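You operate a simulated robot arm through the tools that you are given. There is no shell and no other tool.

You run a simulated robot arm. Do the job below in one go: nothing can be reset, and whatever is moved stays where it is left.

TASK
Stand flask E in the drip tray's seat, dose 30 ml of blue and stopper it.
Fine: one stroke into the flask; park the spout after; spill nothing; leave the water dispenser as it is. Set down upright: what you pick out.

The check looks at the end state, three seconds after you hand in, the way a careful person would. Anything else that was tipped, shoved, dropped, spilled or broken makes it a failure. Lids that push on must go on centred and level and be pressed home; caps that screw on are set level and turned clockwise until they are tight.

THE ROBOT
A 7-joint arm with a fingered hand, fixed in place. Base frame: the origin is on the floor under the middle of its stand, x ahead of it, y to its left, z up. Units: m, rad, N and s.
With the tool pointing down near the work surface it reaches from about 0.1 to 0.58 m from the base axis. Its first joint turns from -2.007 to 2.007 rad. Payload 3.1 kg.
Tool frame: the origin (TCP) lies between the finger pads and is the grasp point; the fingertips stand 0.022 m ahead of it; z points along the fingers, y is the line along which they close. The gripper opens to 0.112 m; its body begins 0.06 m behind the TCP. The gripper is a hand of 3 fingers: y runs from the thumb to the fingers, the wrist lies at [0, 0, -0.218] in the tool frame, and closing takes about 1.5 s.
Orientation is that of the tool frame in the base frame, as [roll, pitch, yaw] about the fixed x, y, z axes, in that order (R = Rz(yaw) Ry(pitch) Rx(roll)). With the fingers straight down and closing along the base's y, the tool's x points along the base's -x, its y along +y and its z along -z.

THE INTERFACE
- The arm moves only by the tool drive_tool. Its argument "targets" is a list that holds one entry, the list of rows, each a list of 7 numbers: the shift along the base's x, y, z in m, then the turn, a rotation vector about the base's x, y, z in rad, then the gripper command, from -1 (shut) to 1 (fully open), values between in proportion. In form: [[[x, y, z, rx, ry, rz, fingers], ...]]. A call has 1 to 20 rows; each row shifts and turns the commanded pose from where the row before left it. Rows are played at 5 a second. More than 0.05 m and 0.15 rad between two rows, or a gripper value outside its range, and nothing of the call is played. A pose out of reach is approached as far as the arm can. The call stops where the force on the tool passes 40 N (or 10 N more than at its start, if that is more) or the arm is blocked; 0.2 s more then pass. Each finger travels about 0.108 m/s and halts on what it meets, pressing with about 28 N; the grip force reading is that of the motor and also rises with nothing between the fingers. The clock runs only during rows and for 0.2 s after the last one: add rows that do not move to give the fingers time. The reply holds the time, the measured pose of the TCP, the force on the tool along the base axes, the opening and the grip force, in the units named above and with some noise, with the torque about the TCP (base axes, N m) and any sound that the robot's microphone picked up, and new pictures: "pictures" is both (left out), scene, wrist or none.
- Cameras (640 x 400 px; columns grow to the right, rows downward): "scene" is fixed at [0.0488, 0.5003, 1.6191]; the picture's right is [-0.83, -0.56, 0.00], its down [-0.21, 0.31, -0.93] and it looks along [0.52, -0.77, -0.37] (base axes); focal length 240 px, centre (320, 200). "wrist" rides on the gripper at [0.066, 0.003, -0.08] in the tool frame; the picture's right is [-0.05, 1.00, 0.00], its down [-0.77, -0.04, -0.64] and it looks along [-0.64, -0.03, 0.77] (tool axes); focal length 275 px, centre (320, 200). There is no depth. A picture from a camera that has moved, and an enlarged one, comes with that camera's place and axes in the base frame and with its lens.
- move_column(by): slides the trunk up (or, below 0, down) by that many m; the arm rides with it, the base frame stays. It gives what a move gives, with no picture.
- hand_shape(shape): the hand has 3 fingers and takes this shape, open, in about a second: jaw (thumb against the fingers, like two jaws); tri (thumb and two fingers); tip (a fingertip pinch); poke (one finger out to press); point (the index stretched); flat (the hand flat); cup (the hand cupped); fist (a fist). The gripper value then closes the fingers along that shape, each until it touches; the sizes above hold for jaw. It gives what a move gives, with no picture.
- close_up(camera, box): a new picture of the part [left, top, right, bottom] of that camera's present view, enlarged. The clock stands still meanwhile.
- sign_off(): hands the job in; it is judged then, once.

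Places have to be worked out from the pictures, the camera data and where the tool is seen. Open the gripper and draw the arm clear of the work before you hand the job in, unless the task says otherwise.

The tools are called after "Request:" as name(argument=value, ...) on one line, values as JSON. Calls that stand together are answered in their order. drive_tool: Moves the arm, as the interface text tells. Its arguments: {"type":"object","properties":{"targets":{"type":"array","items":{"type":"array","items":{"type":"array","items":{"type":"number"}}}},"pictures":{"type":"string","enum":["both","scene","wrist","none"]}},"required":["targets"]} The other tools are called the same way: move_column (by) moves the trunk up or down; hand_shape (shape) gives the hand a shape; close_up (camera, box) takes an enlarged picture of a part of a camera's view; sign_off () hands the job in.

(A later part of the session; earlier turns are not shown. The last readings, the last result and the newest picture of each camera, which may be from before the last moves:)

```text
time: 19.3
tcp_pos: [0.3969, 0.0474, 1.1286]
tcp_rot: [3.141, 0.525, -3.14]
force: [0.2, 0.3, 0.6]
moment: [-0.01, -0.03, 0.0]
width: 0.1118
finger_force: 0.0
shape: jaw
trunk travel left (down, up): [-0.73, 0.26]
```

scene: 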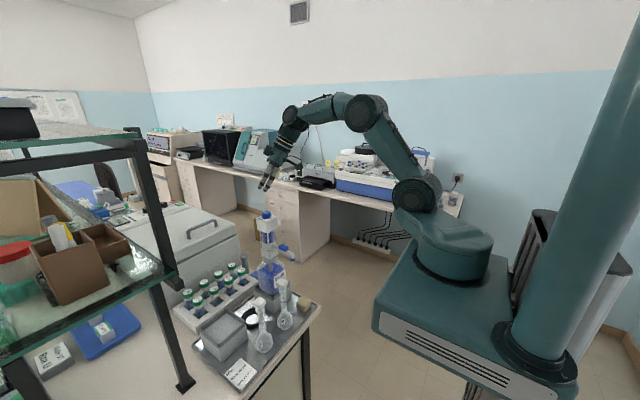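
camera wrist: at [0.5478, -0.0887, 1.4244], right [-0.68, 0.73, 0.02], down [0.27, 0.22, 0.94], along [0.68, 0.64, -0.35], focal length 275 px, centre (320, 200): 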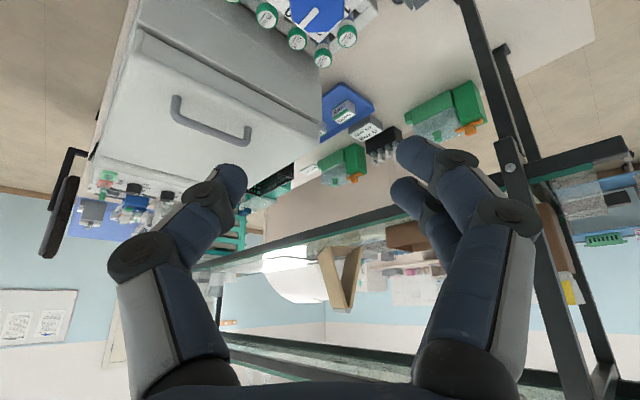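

Now tilting to 45° at about (0.36, 0.08, 1.06) so the camera looks level at both flasks.

Request:
drive_tool(targets=[[[-0.012, 0.01, -0.02, 0, -0.131, 0, 1], [-0.012, 0.01, -0.02, 0, -0.131, 0, 1], [-0.012, 0.013, -0.02, 0, 0, 0, 1], [0, 0, 0, 0, 0, 0, 1]]], pictures="both")

Request:
close_up(camera="wrist", box=[220, 20, 420, 200])

```text
time: 20.3
tcp_pos: [0.3602, 0.0782, 1.067]
tcp_rot: [3.141, 0.788, -3.142]
force: [-0.3, -0.2, -0.1]
moment: [0.02, -0.03, 0.01]
width: 0.1119
finger_force: 0.0
shape: jaw
trunk travel left (down, up): [-0.73, 0.26]
camera wrist: at [0.2578, 0.0815, 1.0784], right [0.03, 1.0, 0.03], down [0.1, -0.04, 0.99], along [0.99, -0.03, -0.1], focal length 275 px, centre (320, 200)
```

scene: 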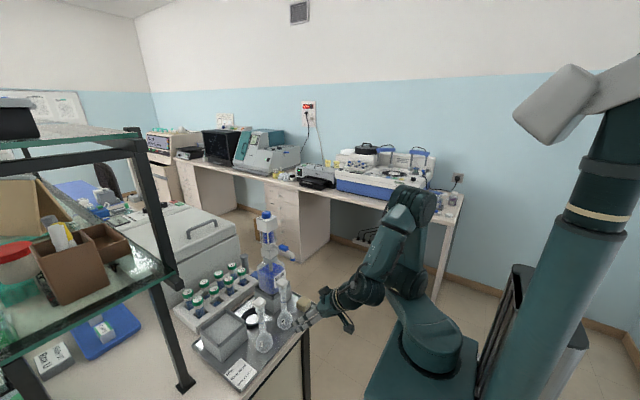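
wrist: 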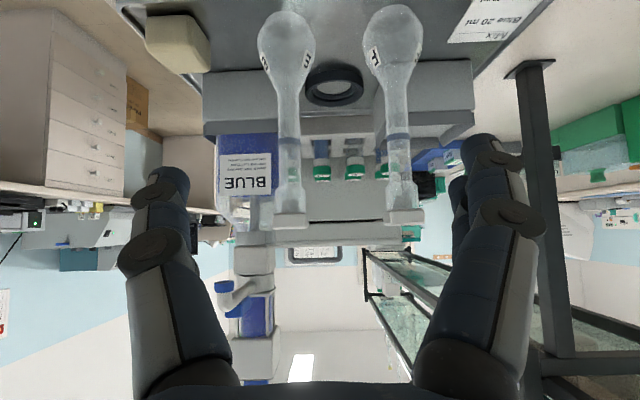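

```text
2.22 times, centred on (320, 110) of wrist
camera zoom: at [0.2578, 0.0815, 1.0784], right [0.03, 1.0, 0.03], down [0.1, -0.04, 0.99], along [0.99, -0.03, -0.1], focal length 612 px, centre (320, 400)
```

zoom: 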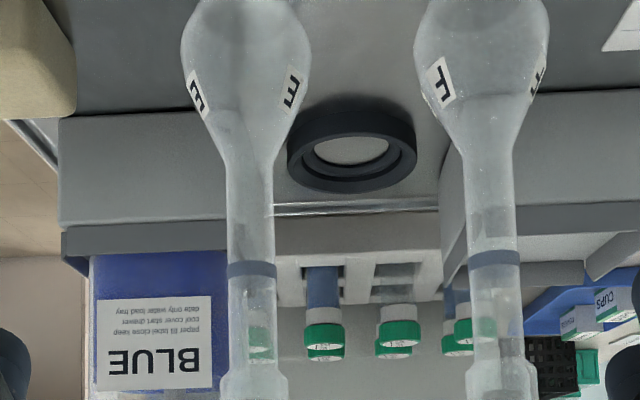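

Request:
close_up(camera="wrist", box=[240, 130, 440, 250])

Request:
close_up(camera="wrist", box=[230, 0, 350, 100])

Request:
close_up(camera="wrist", box=[200, 180, 300, 280])

```text
3.20 times, centred on (340, 190) of wrist
camera zoom: at [0.2578, 0.0815, 1.0784], right [0.03, 1.0, 0.03], down [0.1, -0.04, 0.99], along [0.99, -0.03, -0.1], focal length 881 px, centre (256, 232)
```

zoom: 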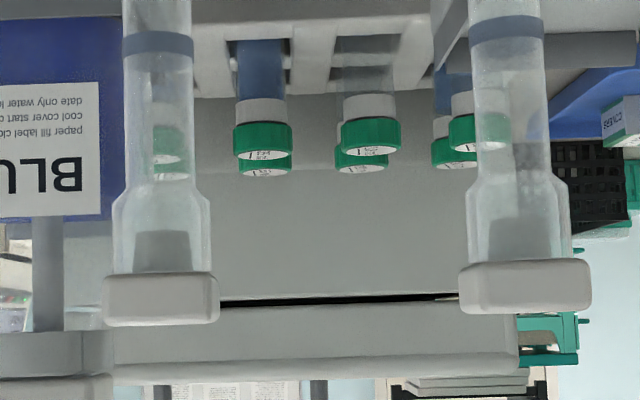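

```text
4.00 times, centred on (290, 50) of wrist
camera zoom: at [0.2578, 0.0815, 1.0784], right [0.03, 1.0, 0.03], down [0.1, -0.04, 0.99], along [0.99, -0.03, -0.1], focal length 1101 px, centre (440, 800)
```

zoom: 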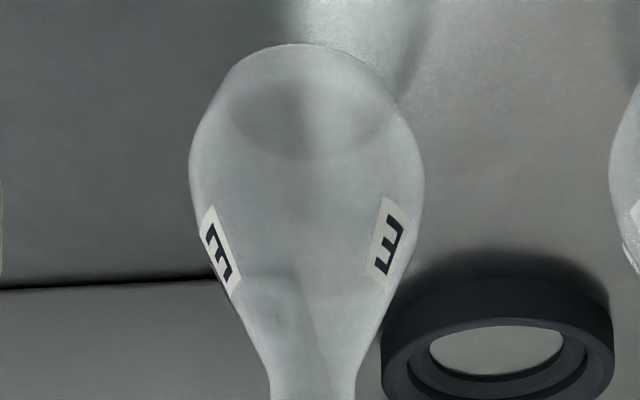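

```text
4.00 times, centred on (250, 230) of wrist
camera zoom: at [0.2578, 0.0815, 1.0784], right [0.03, 1.0, 0.03], down [0.1, -0.04, 0.99], along [0.99, -0.03, -0.1], focal length 1101 px, centre (600, 80)
```

zoom: 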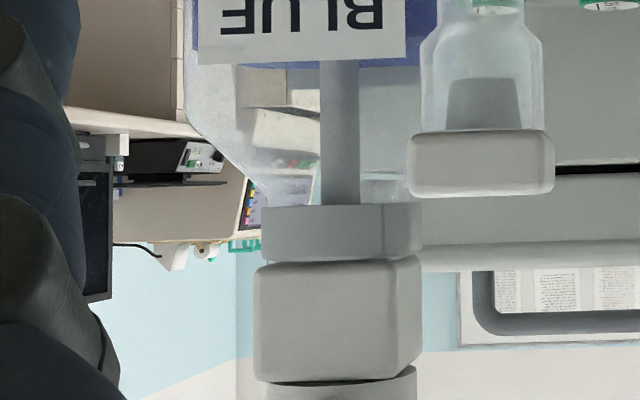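

The level view gives flask E at about (0.504, 0.047): neck (Ø0.02) from z 0.967 to 1.036, socket above it, stopper head 1.066–1.079, base on the tray at 0.872; flask F is at y≈0.148. I'll move to a pre-grasp 6 cm back along the 45° tool axis with a half-open hand.

Request:
drive_tool(targets=[[[0.02, -0.008, 0.004, 0, 0, 0, 0.6], [0.02, -0.008, 0.004, 0, 0, 0, 0.3], [0.02, -0.008, 0.004, 0, 0, 0, 0.1], [0.0183, -0.0091, 0.0017, 0, 0, 0, 0.1], [0, 0, 0, 0, 0, 0, 0.1]]], pictures="both")

Request:
close_up(camera="scene", box=[240, 240, 340, 360])

Request:
close_up(camera="wrist", box=[220, 60, 420, 260])

```text
time: 21.5
tcp_pos: [0.4377, 0.0467, 1.0819]
tcp_rot: [-3.141, 0.785, -3.141]
force: [-0.3, 0.1, 0.2]
moment: [0.02, 0.03, -0.02]
width: 0.0622
finger_force: 0.1
shape: jaw
trunk travel left (down, up): [-0.73, 0.26]
camera wrist: at [0.3355, 0.0501, 1.0915], right [0.03, 1.0, 0.03], down [0.1, -0.04, 0.99], along [0.99, -0.03, -0.1], focal length 275 px, centre (320, 200)
```

scene: 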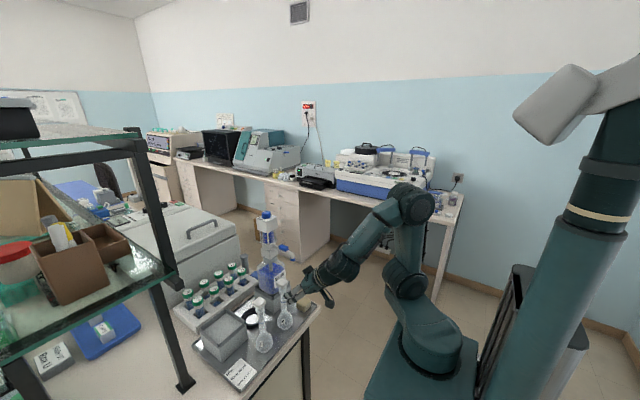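
wrist: 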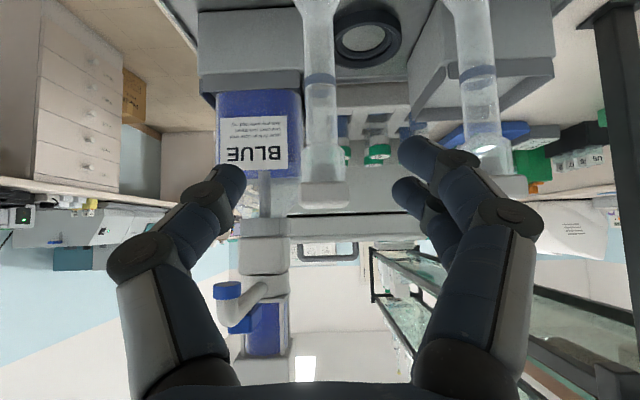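

```text
3.33 times, centred on (290, 300) of scene
camera zoom: at [0.0488, 0.5003, 1.6191], right [-0.83, -0.56, 0.0], down [-0.21, 0.31, -0.93], along [0.52, -0.77, -0.37], focal length 801 px, centre (420, -133)
```

zoom: 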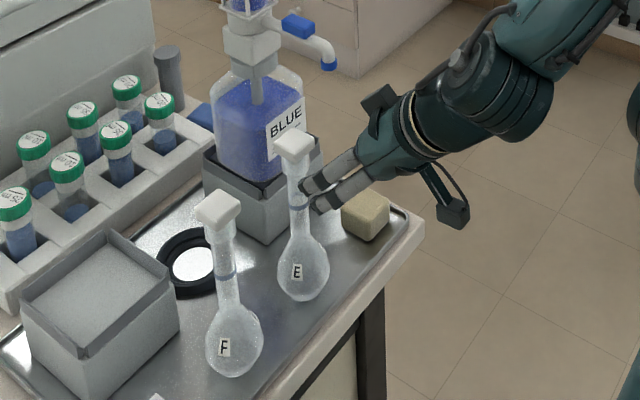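

```text
2.00 times, centred on (320, 160) of wrist
camera zoom: at [0.3355, 0.0501, 1.0915], right [0.03, 1.0, 0.03], down [0.1, -0.04, 0.99], along [0.99, -0.03, -0.1], focal length 551 px, centre (320, 280)
```

zoom: 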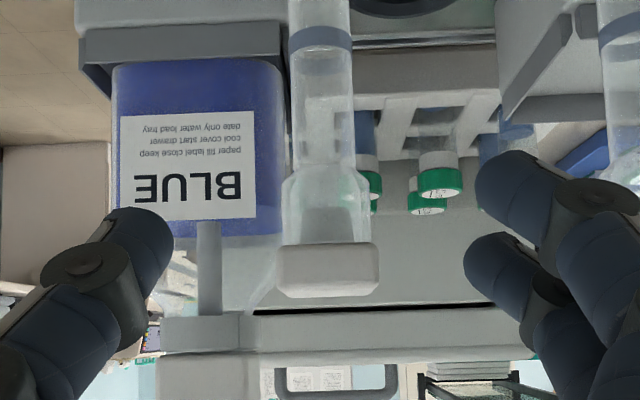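

E refined to (0.505, 0.0477). Advancing along the tool axis so the neck lies between the pads at z≈1.016, then checking before closing.

Request:
drive_tool(targets=[[[0.0152, 0.0002, -0.0152, 0, 0, 0, 0.1], [0.0152, 0.0002, -0.0152, 0, 0, 0, 0.1], [0.0152, 0.0002, -0.0152, 0, 0, 0, 0.1], [0.0154, 0.0001, -0.0151, 0, 0, 0, 0.1], [0, 0, 0, 0, 0, 0, 0.1]]], pictures="both")

Request:
close_up(camera="scene", box=[240, 240, 340, 360])

Request:
close_up(camera="wrist", box=[200, 80, 440, 260])

```text
time: 22.7
tcp_pos: [0.5014, 0.0472, 1.02]
tcp_rot: [-3.14, 0.784, -3.141]
force: [0.3, 0.0, -0.3]
moment: [0.02, 0.02, -0.03]
width: 0.0623
finger_force: 0.0
shape: jaw
trunk travel left (down, up): [-0.73, 0.26]
camera wrist: at [0.3978, 0.0506, 1.0323], right [0.03, 1.0, 0.03], down [0.1, -0.04, 0.99], along [0.99, -0.03, -0.1], focal length 275 px, centre (320, 200)
```

scene: 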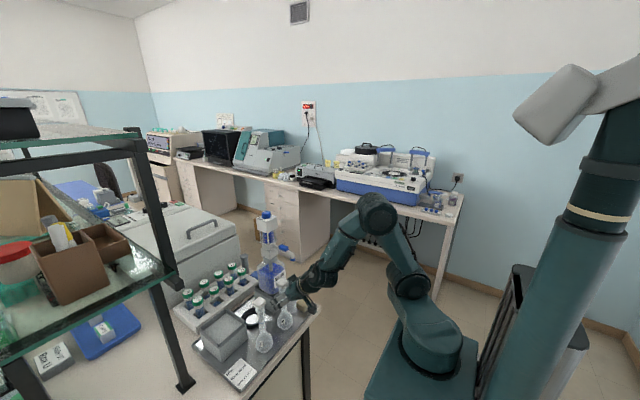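
wrist: 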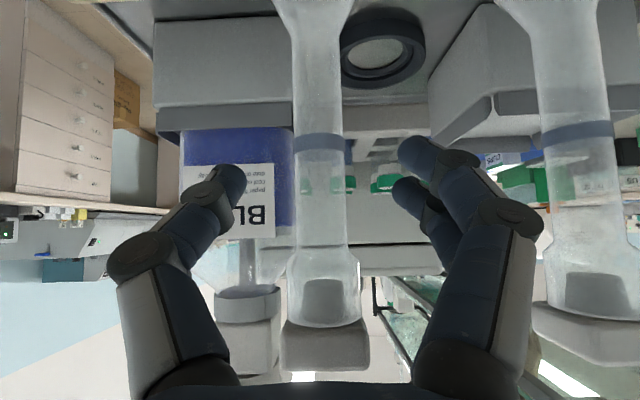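

```text
3.33 times, centred on (290, 300) of scene
camera zoom: at [0.0488, 0.5003, 1.6191], right [-0.83, -0.56, 0.0], down [-0.21, 0.31, -0.93], along [0.52, -0.77, -0.37], focal length 801 px, centre (420, -133)
```

zoom: 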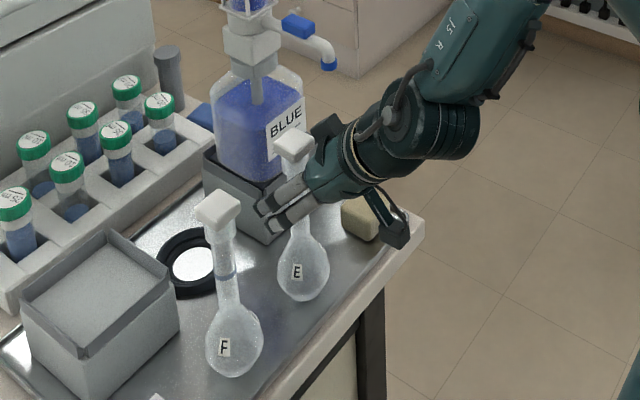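

```text
2.22 times, centred on (320, 170) of wrist
camera zoom: at [0.3978, 0.0506, 1.0323], right [0.03, 1.0, 0.03], down [0.1, -0.04, 0.99], along [0.99, -0.03, -0.1], focal length 612 px, centre (320, 267)
```

zoom: 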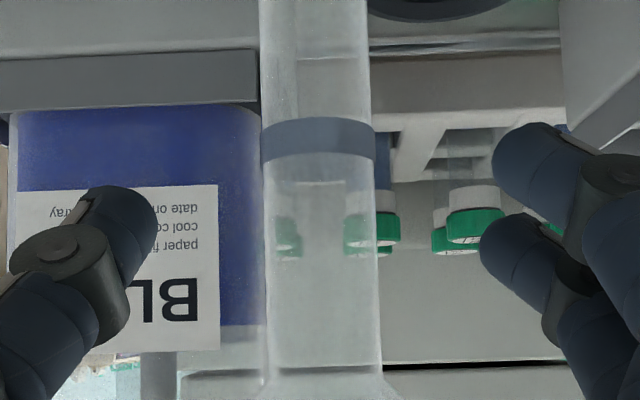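

The neck is centred between the pads. Closing on it.

Request:
drive_tool(targets=[[[0, 0, 0, 0, 0, 0, -0.2], [0, 0, 0, 0, 0, 0, -0.5], [0, 0, 0, 0, 0, 0, -0.8], [0, 0, 0, 0, 0, 0, -0.9], [0, 0, 0, 0, 0, 0, -0.9]]], pictures="wrist")

Request:
close_up(camera="scene", box=[240, 240, 340, 360])

Request:
close_up(camera="wrist", box=[200, 80, 440, 260])

```text
time: 23.9
tcp_pos: [0.5015, 0.0476, 1.0218]
tcp_rot: [-3.141, 0.785, -3.142]
force: [0.8, 0.1, 1.1]
moment: [0.03, -0.05, -0.01]
width: 0.0
finger_force: 28.0
shape: jaw
trunk travel left (down, up): [-0.73, 0.26]
camera wrist: at [0.398, 0.0506, 1.0323], right [0.03, 1.0, 0.03], down [0.1, -0.04, 0.99], along [0.99, -0.03, -0.1], focal length 275 px, centre (320, 200)
```

wrist: 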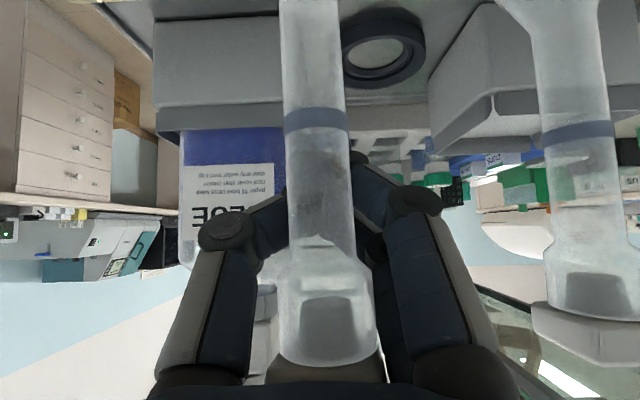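

```text
3.33 times, centred on (290, 300) of scene
camera zoom: at [0.0488, 0.5003, 1.6191], right [-0.83, -0.56, 0.0], down [-0.21, 0.31, -0.93], along [0.52, -0.77, -0.37], focal length 801 px, centre (420, -133)
```

zoom: 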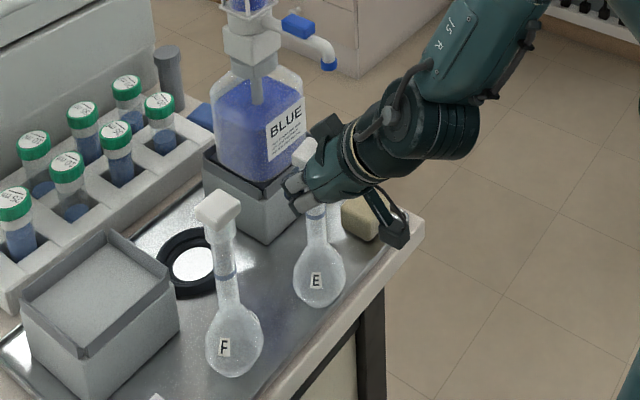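

```text
2.22 times, centred on (320, 170) of wrist
camera zoom: at [0.398, 0.0506, 1.0323], right [0.03, 1.0, 0.03], down [0.1, -0.04, 0.99], along [0.99, -0.03, -0.1], focal length 612 px, centre (320, 267)
```

zoom: 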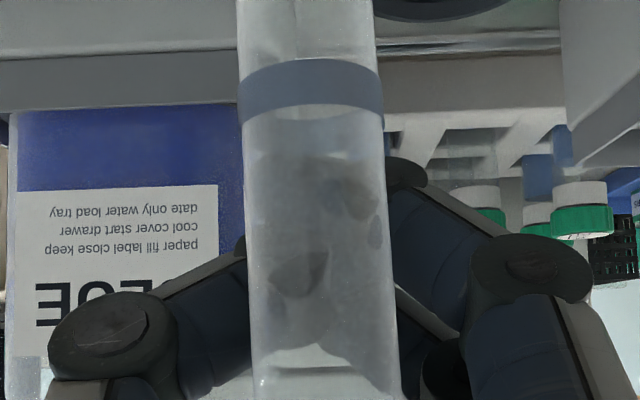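

The fingers curled shut beyond the thin neck and drew the flask about 2 cm toward the palm without gripping it; it still stands upright. I'll open, back straight out along the tool axis and look again.

Request:
drive_tool(targets=[[[0, 0, 0, 0, 0, 0, -0.6], [0, 0, 0, 0, 0, 0, -0.2], [0, 0, 0, 0, 0, 0, 0.15], [0, 0, 0, 0, 0, 0, 0.15]]], pictures="wrist")

Request:
close_up(camera="scene", box=[240, 240, 340, 360])

```text
time: 24.9
tcp_pos: [0.5012, 0.0465, 1.0221]
tcp_rot: [-3.141, 0.786, 3.141]
force: [0.6, -0.1, -0.5]
moment: [-0.02, -0.02, 0.01]
width: 0.0637
finger_force: 0.0
shape: jaw
trunk travel left (down, up): [-0.73, 0.26]
camera wrist: at [0.3979, 0.0506, 1.0323], right [0.03, 1.0, 0.03], down [0.1, -0.04, 0.99], along [0.99, -0.03, -0.1], focal length 275 px, centre (320, 200)
```

wrist: 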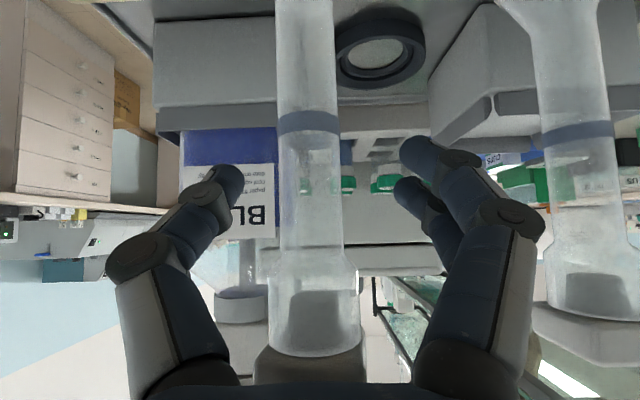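

```text
3.33 times, centred on (290, 300) of scene
camera zoom: at [0.0488, 0.5003, 1.6191], right [-0.83, -0.56, 0.0], down [-0.21, 0.31, -0.93], along [0.52, -0.77, -0.37], focal length 801 px, centre (420, -133)
```

zoom: 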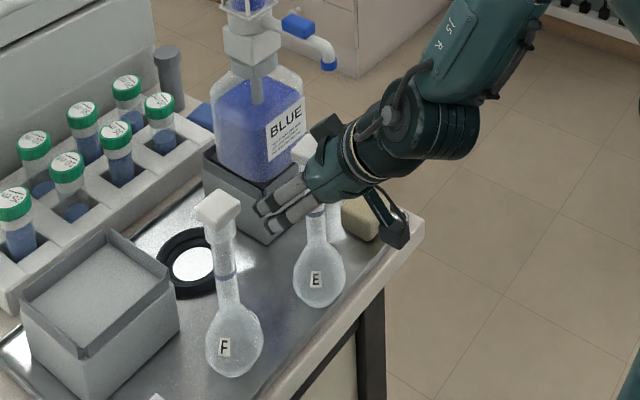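

The flask stands free again, now near x≈0.487. Backing out along the tool axis.

Request:
drive_tool(targets=[[[-0.0106, 0, 0.0106, 0, 0, 0, 0.15], [-0.0142, 0, 0.0142, 0, 0, 0, 0.15], [-0.0142, 0, 0.0142, 0, 0, 0, 0.15], [-0.0142, 0, 0.0142, 0, 0, 0, 0.15], [-0.0142, 0, 0.0142, 0, 0, 0, 0.15], [-0.03, 0, 0.01, 0, 0, 0, 0.15], [-0.03, 0, 0.0, 0, 0, 0, 0.15], [0, 0, 0, 0, 0, 0, 0.15]]], pictures="both")

Request:
close_up(camera="scene", box=[240, 240, 340, 360])

Request:
close_up(camera="wrist", box=[220, 20, 420, 220])

```text
time: 26.7
tcp_pos: [0.3734, 0.0492, 1.0987]
tcp_rot: [3.141, 0.783, 3.14]
force: [-0.6, -0.5, -0.1]
moment: [-0.02, 0.0, -0.02]
width: 0.0639
finger_force: 0.1
shape: jaw
trunk travel left (down, up): [-0.73, 0.26]
camera wrist: at [0.2703, 0.0518, 1.1088], right [0.03, 1.0, 0.03], down [0.1, -0.04, 0.99], along [0.99, -0.03, -0.1], focal length 275 px, centre (320, 200)
```

scene: 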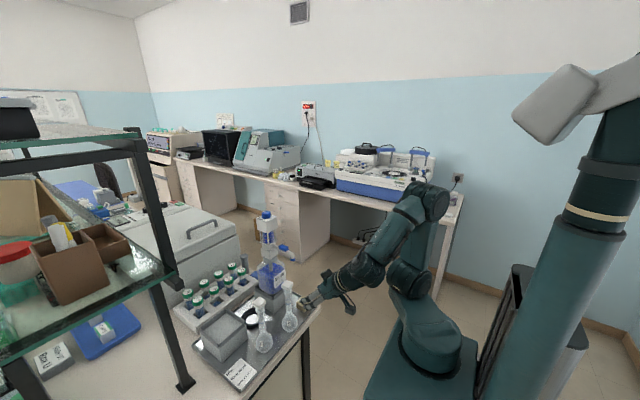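
wrist: 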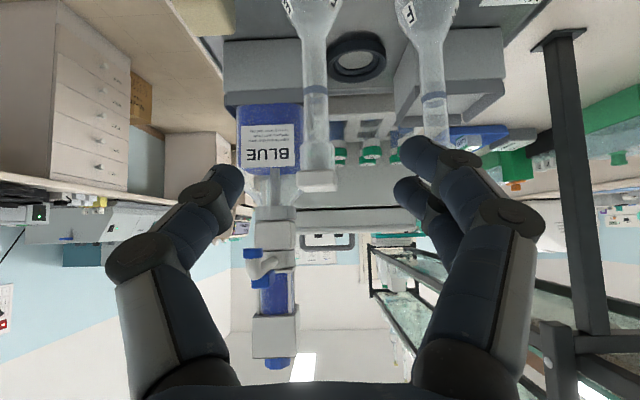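

```text
3.33 times, centred on (290, 300) of scene
camera zoom: at [0.0488, 0.5003, 1.6191], right [-0.83, -0.56, 0.0], down [-0.21, 0.31, -0.93], along [0.52, -0.77, -0.37], focal length 801 px, centre (420, -133)
```

zoom: 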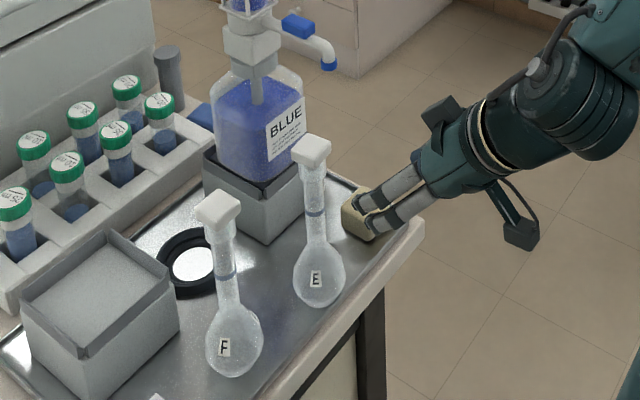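

```text
2.00 times, centred on (320, 120) of wrist
camera zoom: at [0.2703, 0.0518, 1.1088], right [0.03, 1.0, 0.03], down [0.1, -0.04, 0.99], along [0.99, -0.03, -0.1], focal length 551 px, centre (320, 360)
```

zoom: 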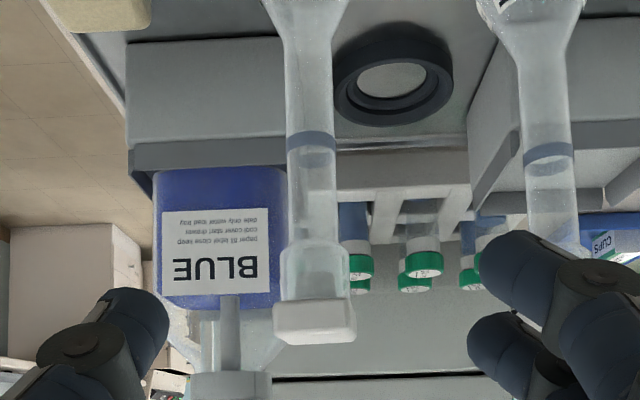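

E stands upright at about (0.481, 0.046), turned slightly. I'll test the "tip" pinch shape in free air to see how its fingers close on thin things.

Request:
hand_shape(shape="tip")

Request:
drive_tool(targets=[[[0, 0, 0, 0, 0, 0, 1]]], pictures="wrist")

Request:
close_up(camera="scene", box=[290, 260, 370, 330])

Request:
drive_tool(targets=[[[0, 0, 0, 0, 0, 0, 0], [0, 0, 0, 0, 0, 0, 0], [0, 0, 0, 0, 0, 0, 0], [0, 0, 0, 0, 0, 0, 0]]], pictures="wrist")

Request:
close_up(camera="scene", box=[290, 260, 370, 330])

Request:
drive_tool(targets=[[[0, 0, 0, 0, 0, 0, -0.5], [0, 0, 0, 0, 0, 0, -0.5], [0, 0, 0, 0, 0, 0, -0.5], [0, 0, 0, 0, 0, 0, -0.5]]], pictures="wrist")

Request:
close_up(camera="scene", box=[290, 260, 370, 330])

```text
time: 27.6
tcp_pos: [0.3727, 0.0479, 1.098]
tcp_rot: [-3.139, 0.785, -3.141]
force: [-0.3, 0.5, -0.2]
moment: [-0.02, -0.04, 0.02]
width: 0.1119
finger_force: 0.1
shape: tip
trunk travel left (down, up): [-0.73, 0.26]
```

```text
time: 28.0
tcp_pos: [0.3725, 0.0473, 1.0976]
tcp_rot: [3.141, 0.785, 3.14]
force: [0.5, 0.3, 0.1]
moment: [0.0, -0.01, -0.01]
width: 0.1116
finger_force: 0.1
shape: tip
trunk travel left (down, up): [-0.73, 0.26]
camera wrist: at [0.2702, 0.0518, 1.1089], right [0.03, 1.0, 0.03], down [0.1, -0.04, 0.99], along [0.99, -0.03, -0.1], focal length 275 px, centre (320, 200)
```

wrist: 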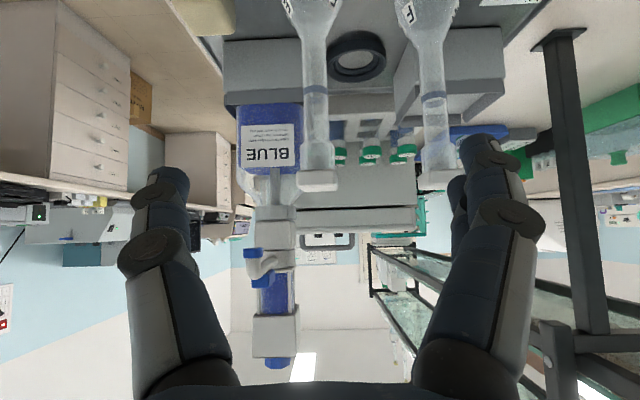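

```text
5.71 times, centred on (330, 295) of scene
camera zoom: at [0.0488, 0.5003, 1.6191], right [-0.83, -0.56, 0.0], down [-0.21, 0.31, -0.93], along [0.52, -0.77, -0.37], focal length 1372 px, centre (263, -343)
```

zoom: 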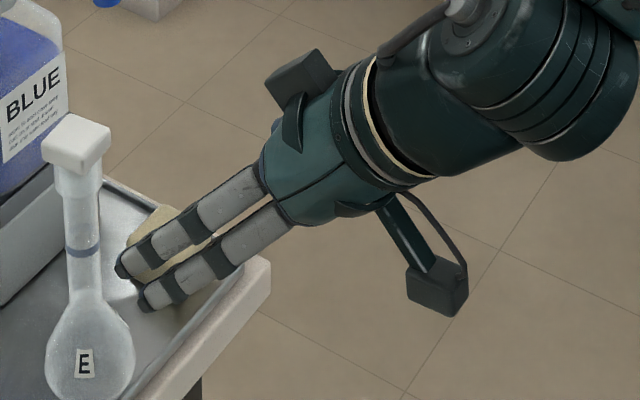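

```text
time: 29.0
tcp_pos: [0.3734, 0.049, 1.0982]
tcp_rot: [3.141, 0.784, 3.142]
force: [-0.6, -0.1, 0.0]
moment: [0.01, -0.01, 0.01]
width: 0.0567
finger_force: 0.1
shape: tip
trunk travel left (down, up): [-0.73, 0.26]
camera wrist: at [0.2702, 0.0518, 1.1089], right [0.03, 1.0, 0.03], down [0.1, -0.04, 0.99], along [0.99, -0.03, -0.1], focal length 275 px, centre (320, 200)
```

wrist: 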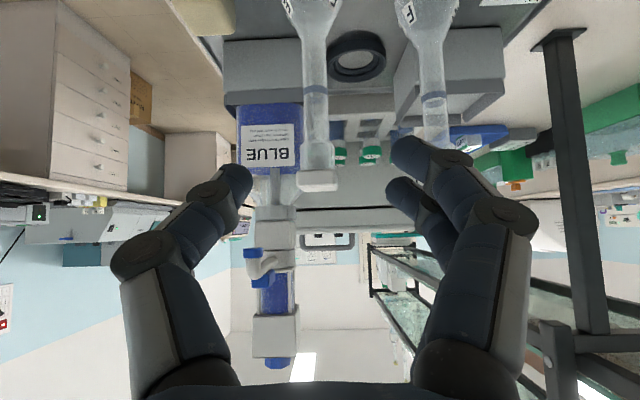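

```text
5.71 times, centred on (330, 295) of scene
camera zoom: at [0.0488, 0.5003, 1.6191], right [-0.83, -0.56, 0.0], down [-0.21, 0.31, -0.93], along [0.52, -0.77, -0.37], focal length 1372 px, centre (263, -343)
```

zoom: 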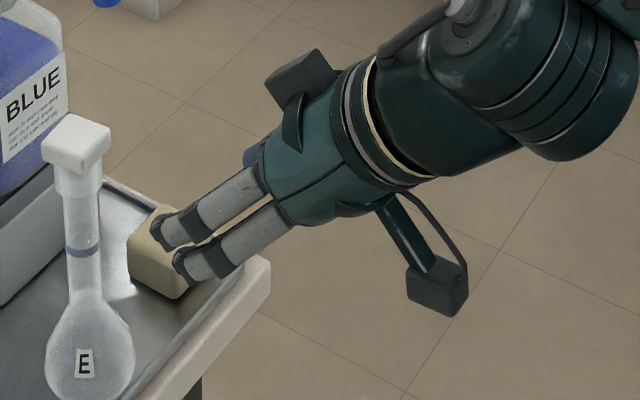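

```text
time: 30.0
tcp_pos: [0.3735, 0.0484, 1.0981]
tcp_rot: [3.141, 0.785, 3.141]
force: [-0.1, 0.3, 0.2]
moment: [-0.01, -0.02, -0.01]
width: 0.0283
finger_force: 0.0
shape: tip
trunk travel left (down, up): [-0.73, 0.26]
camera wrist: at [0.2702, 0.0518, 1.1089], right [0.03, 1.0, 0.03], down [0.1, -0.04, 0.99], along [0.99, -0.03, -0.1], focal length 275 px, centre (320, 200)
```

wrist: 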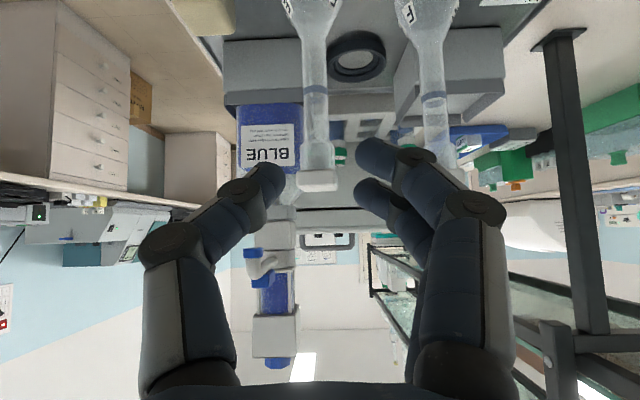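

```text
5.71 times, centred on (330, 295) of scene
camera zoom: at [0.0488, 0.5003, 1.6191], right [-0.83, -0.56, 0.0], down [-0.21, 0.31, -0.93], along [0.52, -0.77, -0.37], focal length 1372 px, centre (263, -343)
```

zoom: 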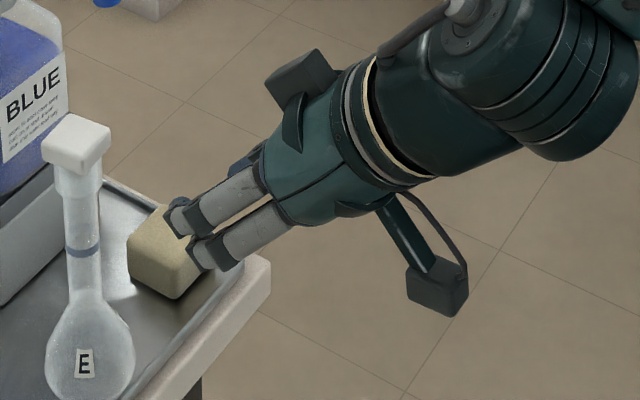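

The tip shape closes just as jaw does, with the tips drawing back as they curl. I'll close further to 0.02 and look closely at where the tip contacts sit relative to the TCP (picture centre).

Request:
drive_tool(targets=[[[0, 0, 0, 0, 0, 0, -0.65], [0, 0, 0, 0, 0, 0, -0.65], [0, 0, 0, 0, 0, 0, -0.65]]], pictures="none")

Request:
close_up(camera="wrist", box=[200, 110, 440, 260])

Request:
close_up(camera="scene", box=[300, 275, 350, 315])

Request:
drive_tool(targets=[[[0, 0, 0, 0, 0, 0, -1], [0, 0, 0, 0, 0, 0, -1], [0, 0, 0, 0, 0, 0, -1]]], pictures="none")

Request:
close_up(camera="wrist", box=[200, 110, 440, 260])

Request:
close_up(camera="scene", box=[300, 275, 350, 315])

```text
time: 30.8
tcp_pos: [0.3726, 0.0485, 1.0983]
tcp_rot: [3.141, 0.785, -3.141]
force: [-0.5, -0.4, -0.8]
moment: [-0.02, -0.01, 0.0]
width: 0.0199
finger_force: 0.0
shape: tip
trunk travel left (down, up): [-0.73, 0.26]
```

```text
2.67 times, centred on (320, 185) of wrist
camera zoom: at [0.2702, 0.0518, 1.1089], right [0.03, 1.0, 0.03], down [0.1, -0.04, 0.99], along [0.99, -0.03, -0.1], focal length 734 px, centre (320, 240)
```

zoom: 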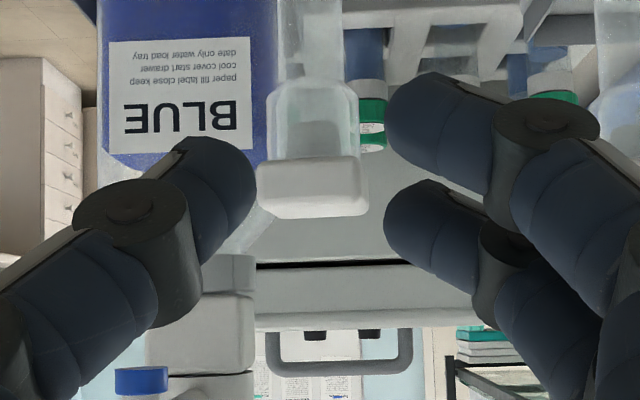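

```text
10.00 times, centred on (325, 295) of scene
camera zoom: at [0.0488, 0.5003, 1.6191], right [-0.83, -0.56, 0.0], down [-0.21, 0.31, -0.93], along [0.52, -0.77, -0.37], focal length 2402 px, centre (270, -750)
```

zoom: 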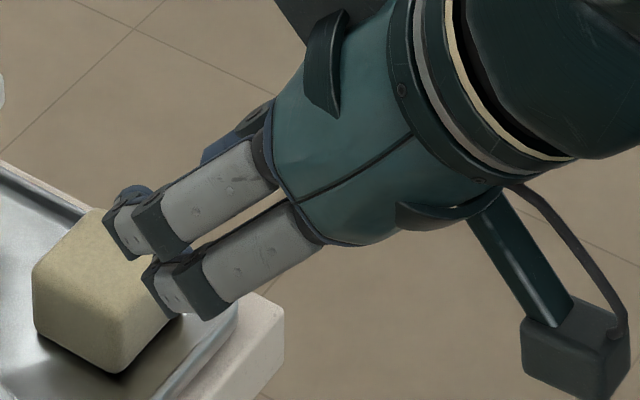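

```text
time: 31.6
tcp_pos: [0.373, 0.0474, 1.0986]
tcp_rot: [-3.141, 0.785, 3.141]
force: [0.7, -0.3, -0.9]
moment: [0.0, 0.01, -0.01]
width: 0.0
finger_force: 27.2
shape: tip
trunk travel left (down, up): [-0.73, 0.26]
```

```text
2.67 times, centred on (320, 185) of wrist
camera zoom: at [0.2702, 0.0518, 1.1089], right [0.03, 1.0, 0.03], down [0.1, -0.04, 0.99], along [0.99, -0.03, -0.1], focal length 734 px, centre (320, 240)
```

zoom: 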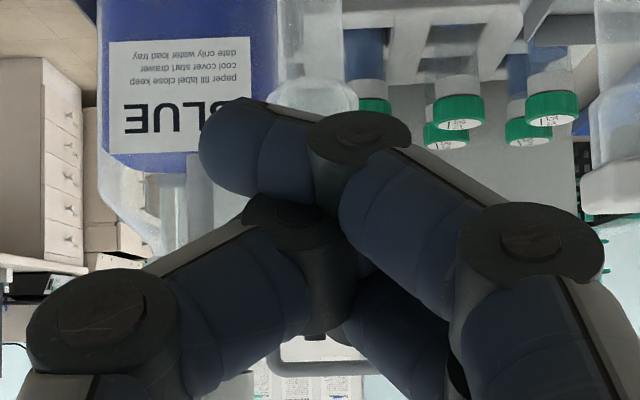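

```text
10.00 times, centred on (325, 295) of scene
camera zoom: at [0.0488, 0.5003, 1.6191], right [-0.83, -0.56, 0.0], down [-0.21, 0.31, -0.93], along [0.52, -0.77, -0.37], focal length 2402 px, centre (270, -750)
```

zoom: 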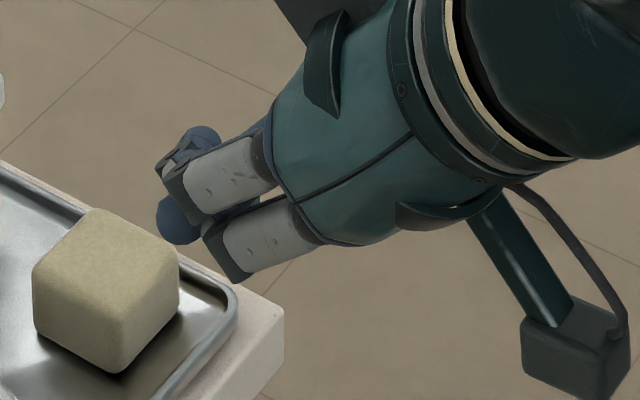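

The tips meet about 13 mm ahead of the TCP when closed to 0.02, and at 45° the two fingers met the neck at different depths. A near-vertical tool (20° tilt) will cradle the neck at one level; I go back to jaw, tilt to 20° and hover behind/above E's stopper to re-measure.

Request:
hand_shape(shape="jaw")

Request:
drive_tool(targets=[[[0, 0, 0.01, 0, 0.109, 0, 0.3], [0, 0, 0.01, 0, 0.109, 0, 0.15], [0, 0, 0.0, 0, 0.109, 0, 0.15], [0.01, 0, 0.0, 0, 0.109, 0, 0.15], [0.02, 0, 0, 0, 0, 0, 0.15], [0.02, -0.001, 0, 0, 0, 0, 0.15], [0.0222, -0.0007, -0.0034, 0, 0, 0, 0.15], [0, 0, 0, 0, 0, 0, 0.15]]], pictures="both")

Request:
close_up(camera="wrist", box=[220, 40, 420, 200])

Request:
close_up(camera="scene", box=[240, 240, 340, 360])

```text
time: 32.5
tcp_pos: [0.3725, 0.048, 1.0983]
tcp_rot: [3.141, 0.785, 3.142]
force: [-0.4, -0.1, 0.1]
moment: [0.0, 0.03, 0.01]
width: 0.1121
finger_force: 0.0
shape: jaw
trunk travel left (down, up): [-0.73, 0.26]
```

```text
time: 34.3
tcp_pos: [0.4464, 0.0427, 1.1157]
tcp_rot: [3.14, 0.349, 3.141]
force: [0.5, 0.6, -0.4]
moment: [0.01, 0.0, 0.01]
width: 0.0651
finger_force: 0.0
shape: jaw
trunk travel left (down, up): [-0.73, 0.26]
camera wrist: at [0.3566, 0.0477, 1.1683], right [0.04, 1.0, 0.02], down [0.51, -0.04, 0.86], along [0.86, -0.03, -0.51], focal length 275 px, centre (320, 200)
```

scene: 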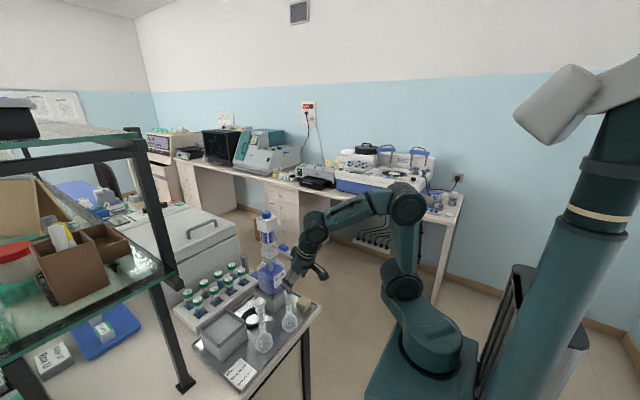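
wrist: 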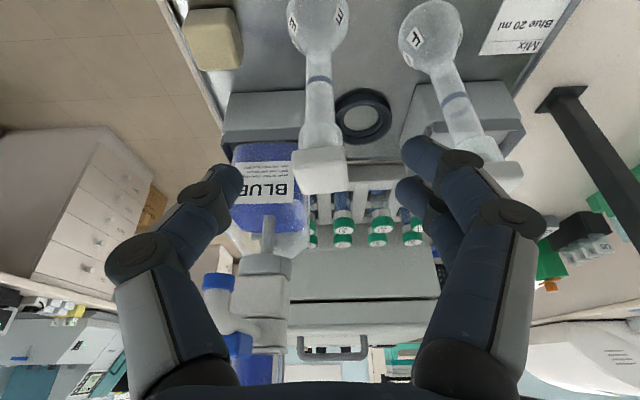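

```text
2.50 times, centred on (320, 120) of wrist
camera zoom: at [0.3566, 0.0477, 1.1683], right [0.04, 1.0, 0.02], down [0.51, -0.04, 0.86], along [0.86, -0.03, -0.51], focal length 688 px, centre (320, 400)
```

zoom: 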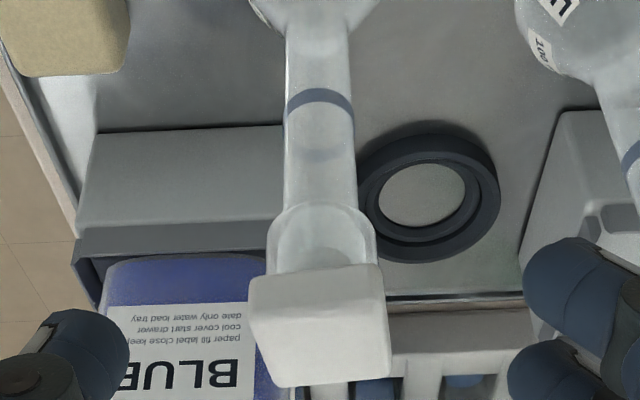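

```text
3.33 times, centred on (290, 300) of scene
camera zoom: at [0.0488, 0.5003, 1.6191], right [-0.83, -0.56, 0.0], down [-0.21, 0.31, -0.93], along [0.52, -0.77, -0.37], focal length 801 px, centre (420, -133)
```

zoom: 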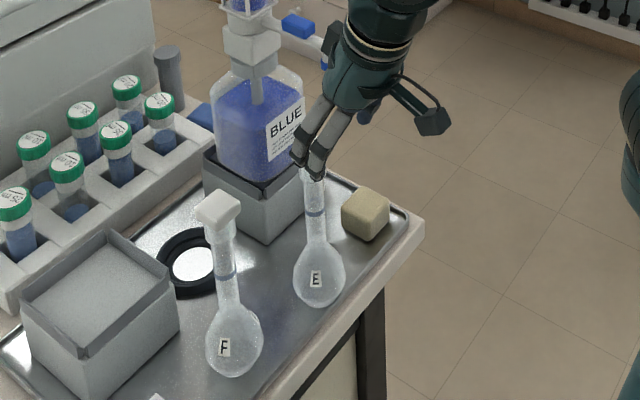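

E re-measured at (0.480, 0.046). Descending along the tool axis so the neck passes through the fingertip contact level at z≈1.017.

Request:
drive_tool(targets=[[[0.005, 0, -0.0141, 0, 0, 0, 0.15], [0.005, 0, -0.0141, 0, 0, 0, 0.15], [0.005, 0, -0.0141, 0, 0, 0, 0.15], [0.005, 0, -0.0141, 0, 0, 0, 0.15], [0.005, 0, -0.0142, 0, 0, 0, 0.15], [0.0048, 0, -0.0142, 0, 0, 0, 0.15], [0, 0, 0, 0, 0, 0, 0.15]]], pictures="wrist")

Request:
close_up(camera="wrist", box=[200, 80, 440, 260])

Request:
close_up(camera="scene", box=[240, 240, 340, 360])

```text
time: 35.9
tcp_pos: [0.4739, 0.0448, 1.0305]
tcp_rot: [-3.141, 0.349, 3.141]
force: [0.2, 0.1, 0.0]
moment: [-0.03, 0.02, 0.01]
width: 0.0651
finger_force: 0.1
shape: jaw
trunk travel left (down, up): [-0.73, 0.26]
camera wrist: at [0.385, 0.0485, 1.0835], right [0.04, 1.0, 0.02], down [0.51, -0.04, 0.86], along [0.86, -0.03, -0.51], focal length 275 px, centre (320, 200)
```

wrist: 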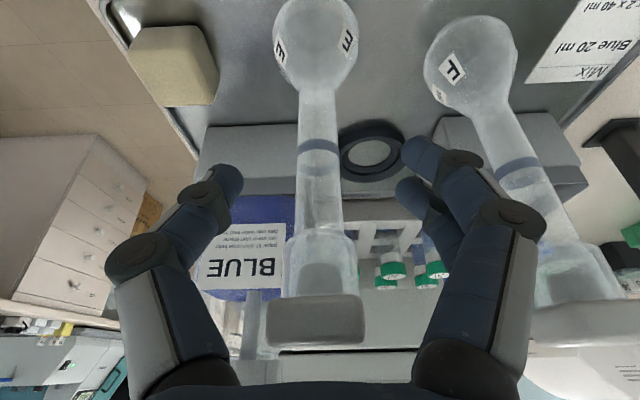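

```text
2.22 times, centred on (320, 170) of wrist
camera zoom: at [0.385, 0.0485, 1.0835], right [0.04, 1.0, 0.02], down [0.51, -0.04, 0.86], along [0.86, -0.03, -0.51], focal length 612 px, centre (320, 267)
```

zoom: 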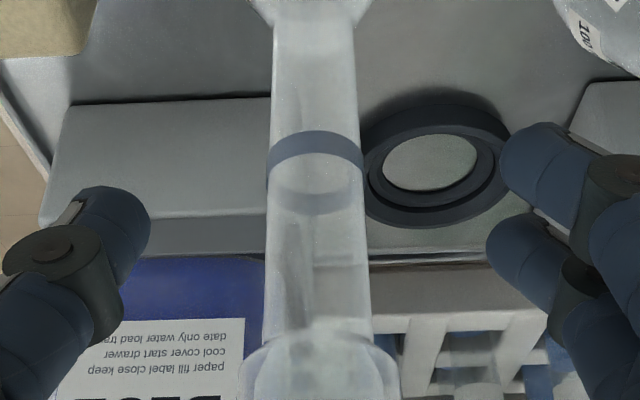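

```text
3.33 times, centred on (290, 300) of scene
camera zoom: at [0.0488, 0.5003, 1.6191], right [-0.83, -0.56, 0.0], down [-0.21, 0.31, -0.93], along [0.52, -0.77, -0.37], focal length 801 px, centre (420, -133)
```

zoom: 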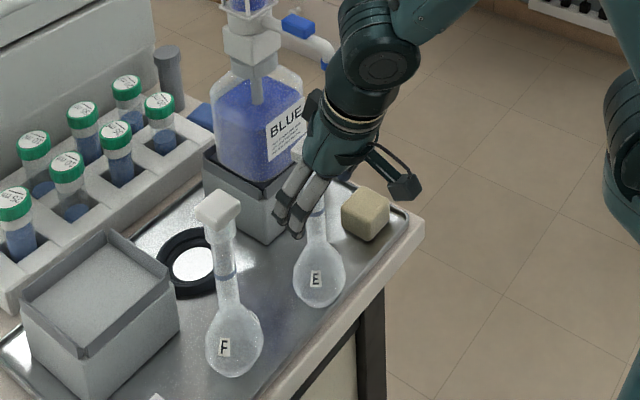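

The neck is centred between the fingers. Before closing, I'll check the flask's base and lean, since it may be near the tray rim.

Request:
close_up(camera="scene", box=[270, 300, 320, 350])

Request:
close_up(camera="wrist", box=[250, 0, 390, 90])

Request:
close_up(camera="wrist", box=[240, 120, 400, 240])

```text
8.00 times, centred on (295, 325) of scene
camera zoom: at [0.0488, 0.5003, 1.6191], right [-0.83, -0.56, 0.0], down [-0.21, 0.31, -0.93], along [0.52, -0.77, -0.37], focal length 1921 px, centre (520, -800)
```

zoom: 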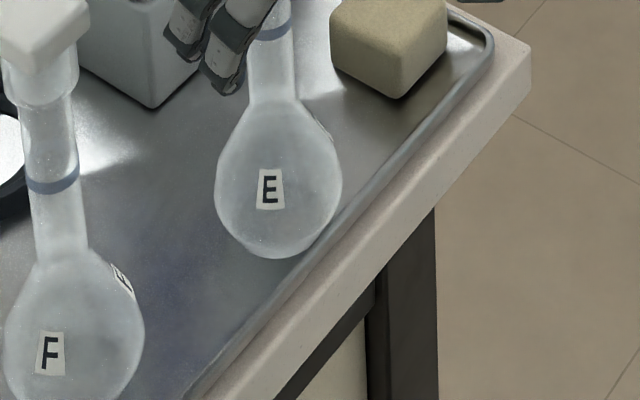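

```text
4.44 times, centred on (320, 45) of wrist
camera zoom: at [0.385, 0.0485, 1.0835], right [0.04, 1.0, 0.02], down [0.51, -0.04, 0.86], along [0.86, -0.03, -0.51], focal length 1224 px, centre (320, 889)
```

zoom: 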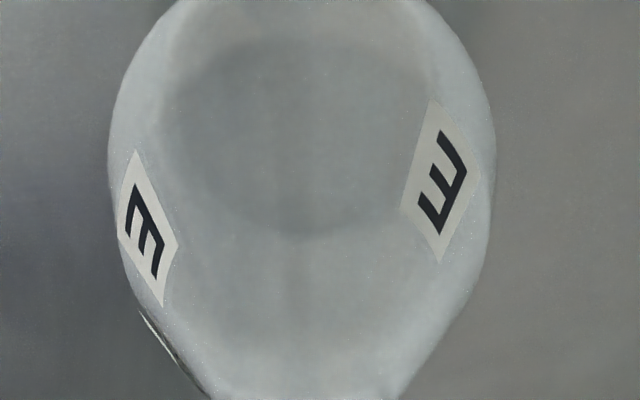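

```text
3.33 times, centred on (320, 180) of wrist
camera zoom: at [0.385, 0.0485, 1.0835], right [0.04, 1.0, 0.02], down [0.51, -0.04, 0.86], along [0.86, -0.03, -0.51], focal length 918 px, centre (320, 267)
```

zoom: 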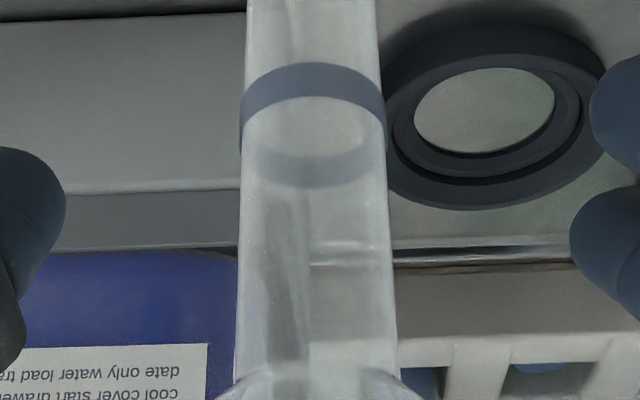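

The flask stands properly on the tray; from the neck's apparent width its axis is about 7 mm farther than I set (x≈0.487). Shifting the hand +6.5 mm in x, then closing gently in stages.

Request:
drive_tool(targets=[[[0.0065, 0.0002, 0, 0, 0, 0, 0.15], [0, 0, 0, 0, 0, 0, -0.1], [0, 0, 0, 0, 0, 0, -0.35], [0, 0, 0, 0, 0, 0, -0.5], [0, 0, 0, 0, 0, 0, -0.5]]], pictures="none")

Request:
close_up(camera="wrist", box=[200, 80, 440, 260])

Request:
close_up(camera="scene", box=[260, 270, 320, 340])

```text
time: 37.1
tcp_pos: [0.4811, 0.0453, 1.0303]
tcp_rot: [3.141, 0.349, -3.14]
force: [1.0, -0.3, -0.7]
moment: [0.01, 0.04, 0.01]
width: 0.0284
finger_force: 0.0
shape: jaw
trunk travel left (down, up): [-0.73, 0.26]
```

```text
2.22 times, centred on (320, 170) of wrist
camera zoom: at [0.3926, 0.0486, 1.0837], right [0.04, 1.0, 0.02], down [0.51, -0.04, 0.86], along [0.86, -0.03, -0.51], focal length 612 px, centre (320, 267)
```

zoom: 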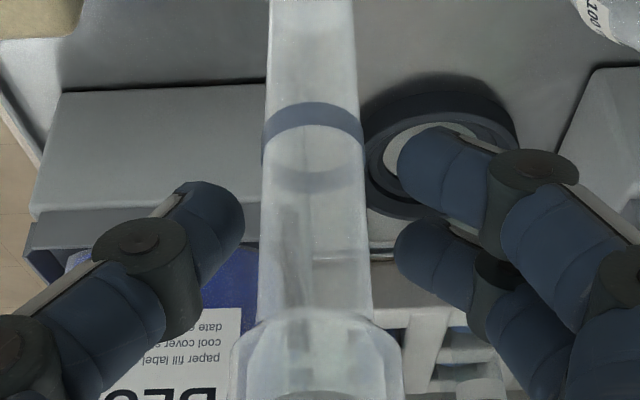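

```text
5.71 times, centred on (290, 305) of scene
camera zoom: at [0.0488, 0.5003, 1.6191], right [-0.83, -0.56, 0.0], down [-0.21, 0.31, -0.93], along [0.52, -0.77, -0.37], focal length 1372 px, centre (491, -400)
```

zoom: 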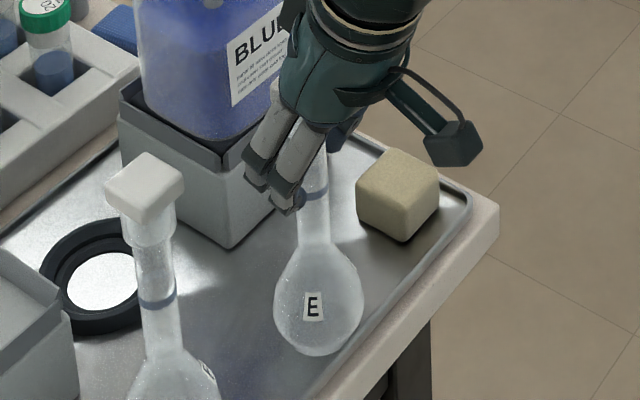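

Both sides are nearly equidistant from the neck and the depth agrees. Closing fully.

Request:
drive_tool(targets=[[[0, 0, 0, 0, 0, 0, -0.65], [0, 0, 0, 0, 0, 0, -0.75], [0, 0, 0, 0, 0, 0, -0.85], [0, 0, 0, 0, 0, 0, -0.85]]], pictures="none")

Request:
close_up(camera="wrist", box=[200, 80, 440, 260])

Request:
close_up(camera="scene", box=[260, 270, 320, 340])

```text
time: 38.1
tcp_pos: [0.4819, 0.0437, 1.0293]
tcp_rot: [3.141, 0.348, -3.14]
force: [-0.8, -0.5, 0.5]
moment: [0.02, 0.01, -0.01]
width: 0.0111
finger_force: 27.8
shape: jaw
trunk travel left (down, up): [-0.73, 0.26]
```

```text
2.22 times, centred on (320, 170) of wrist
camera zoom: at [0.3925, 0.0486, 1.0836], right [0.04, 1.0, 0.02], down [0.51, -0.04, 0.86], along [0.86, -0.03, -0.51], focal length 612 px, centre (320, 267)
```

zoom: 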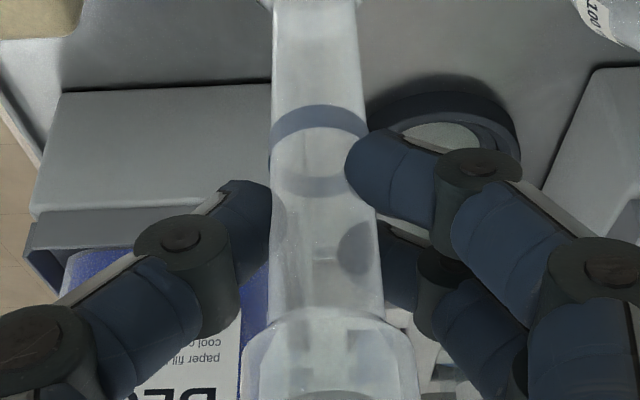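

```text
5.71 times, centred on (290, 305) of scene
camera zoom: at [0.0488, 0.5003, 1.6191], right [-0.83, -0.56, 0.0], down [-0.21, 0.31, -0.93], along [0.52, -0.77, -0.37], focal length 1372 px, centre (491, -400)
```

zoom: 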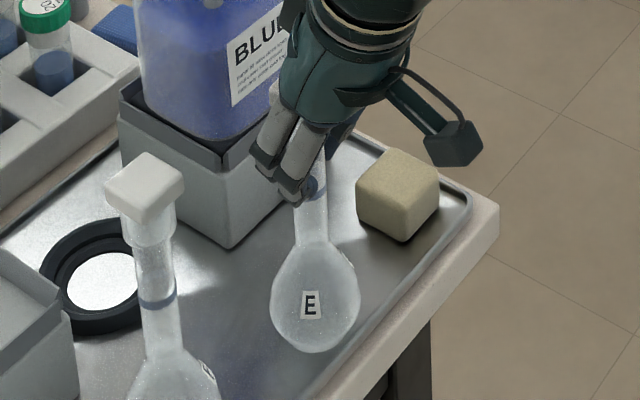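

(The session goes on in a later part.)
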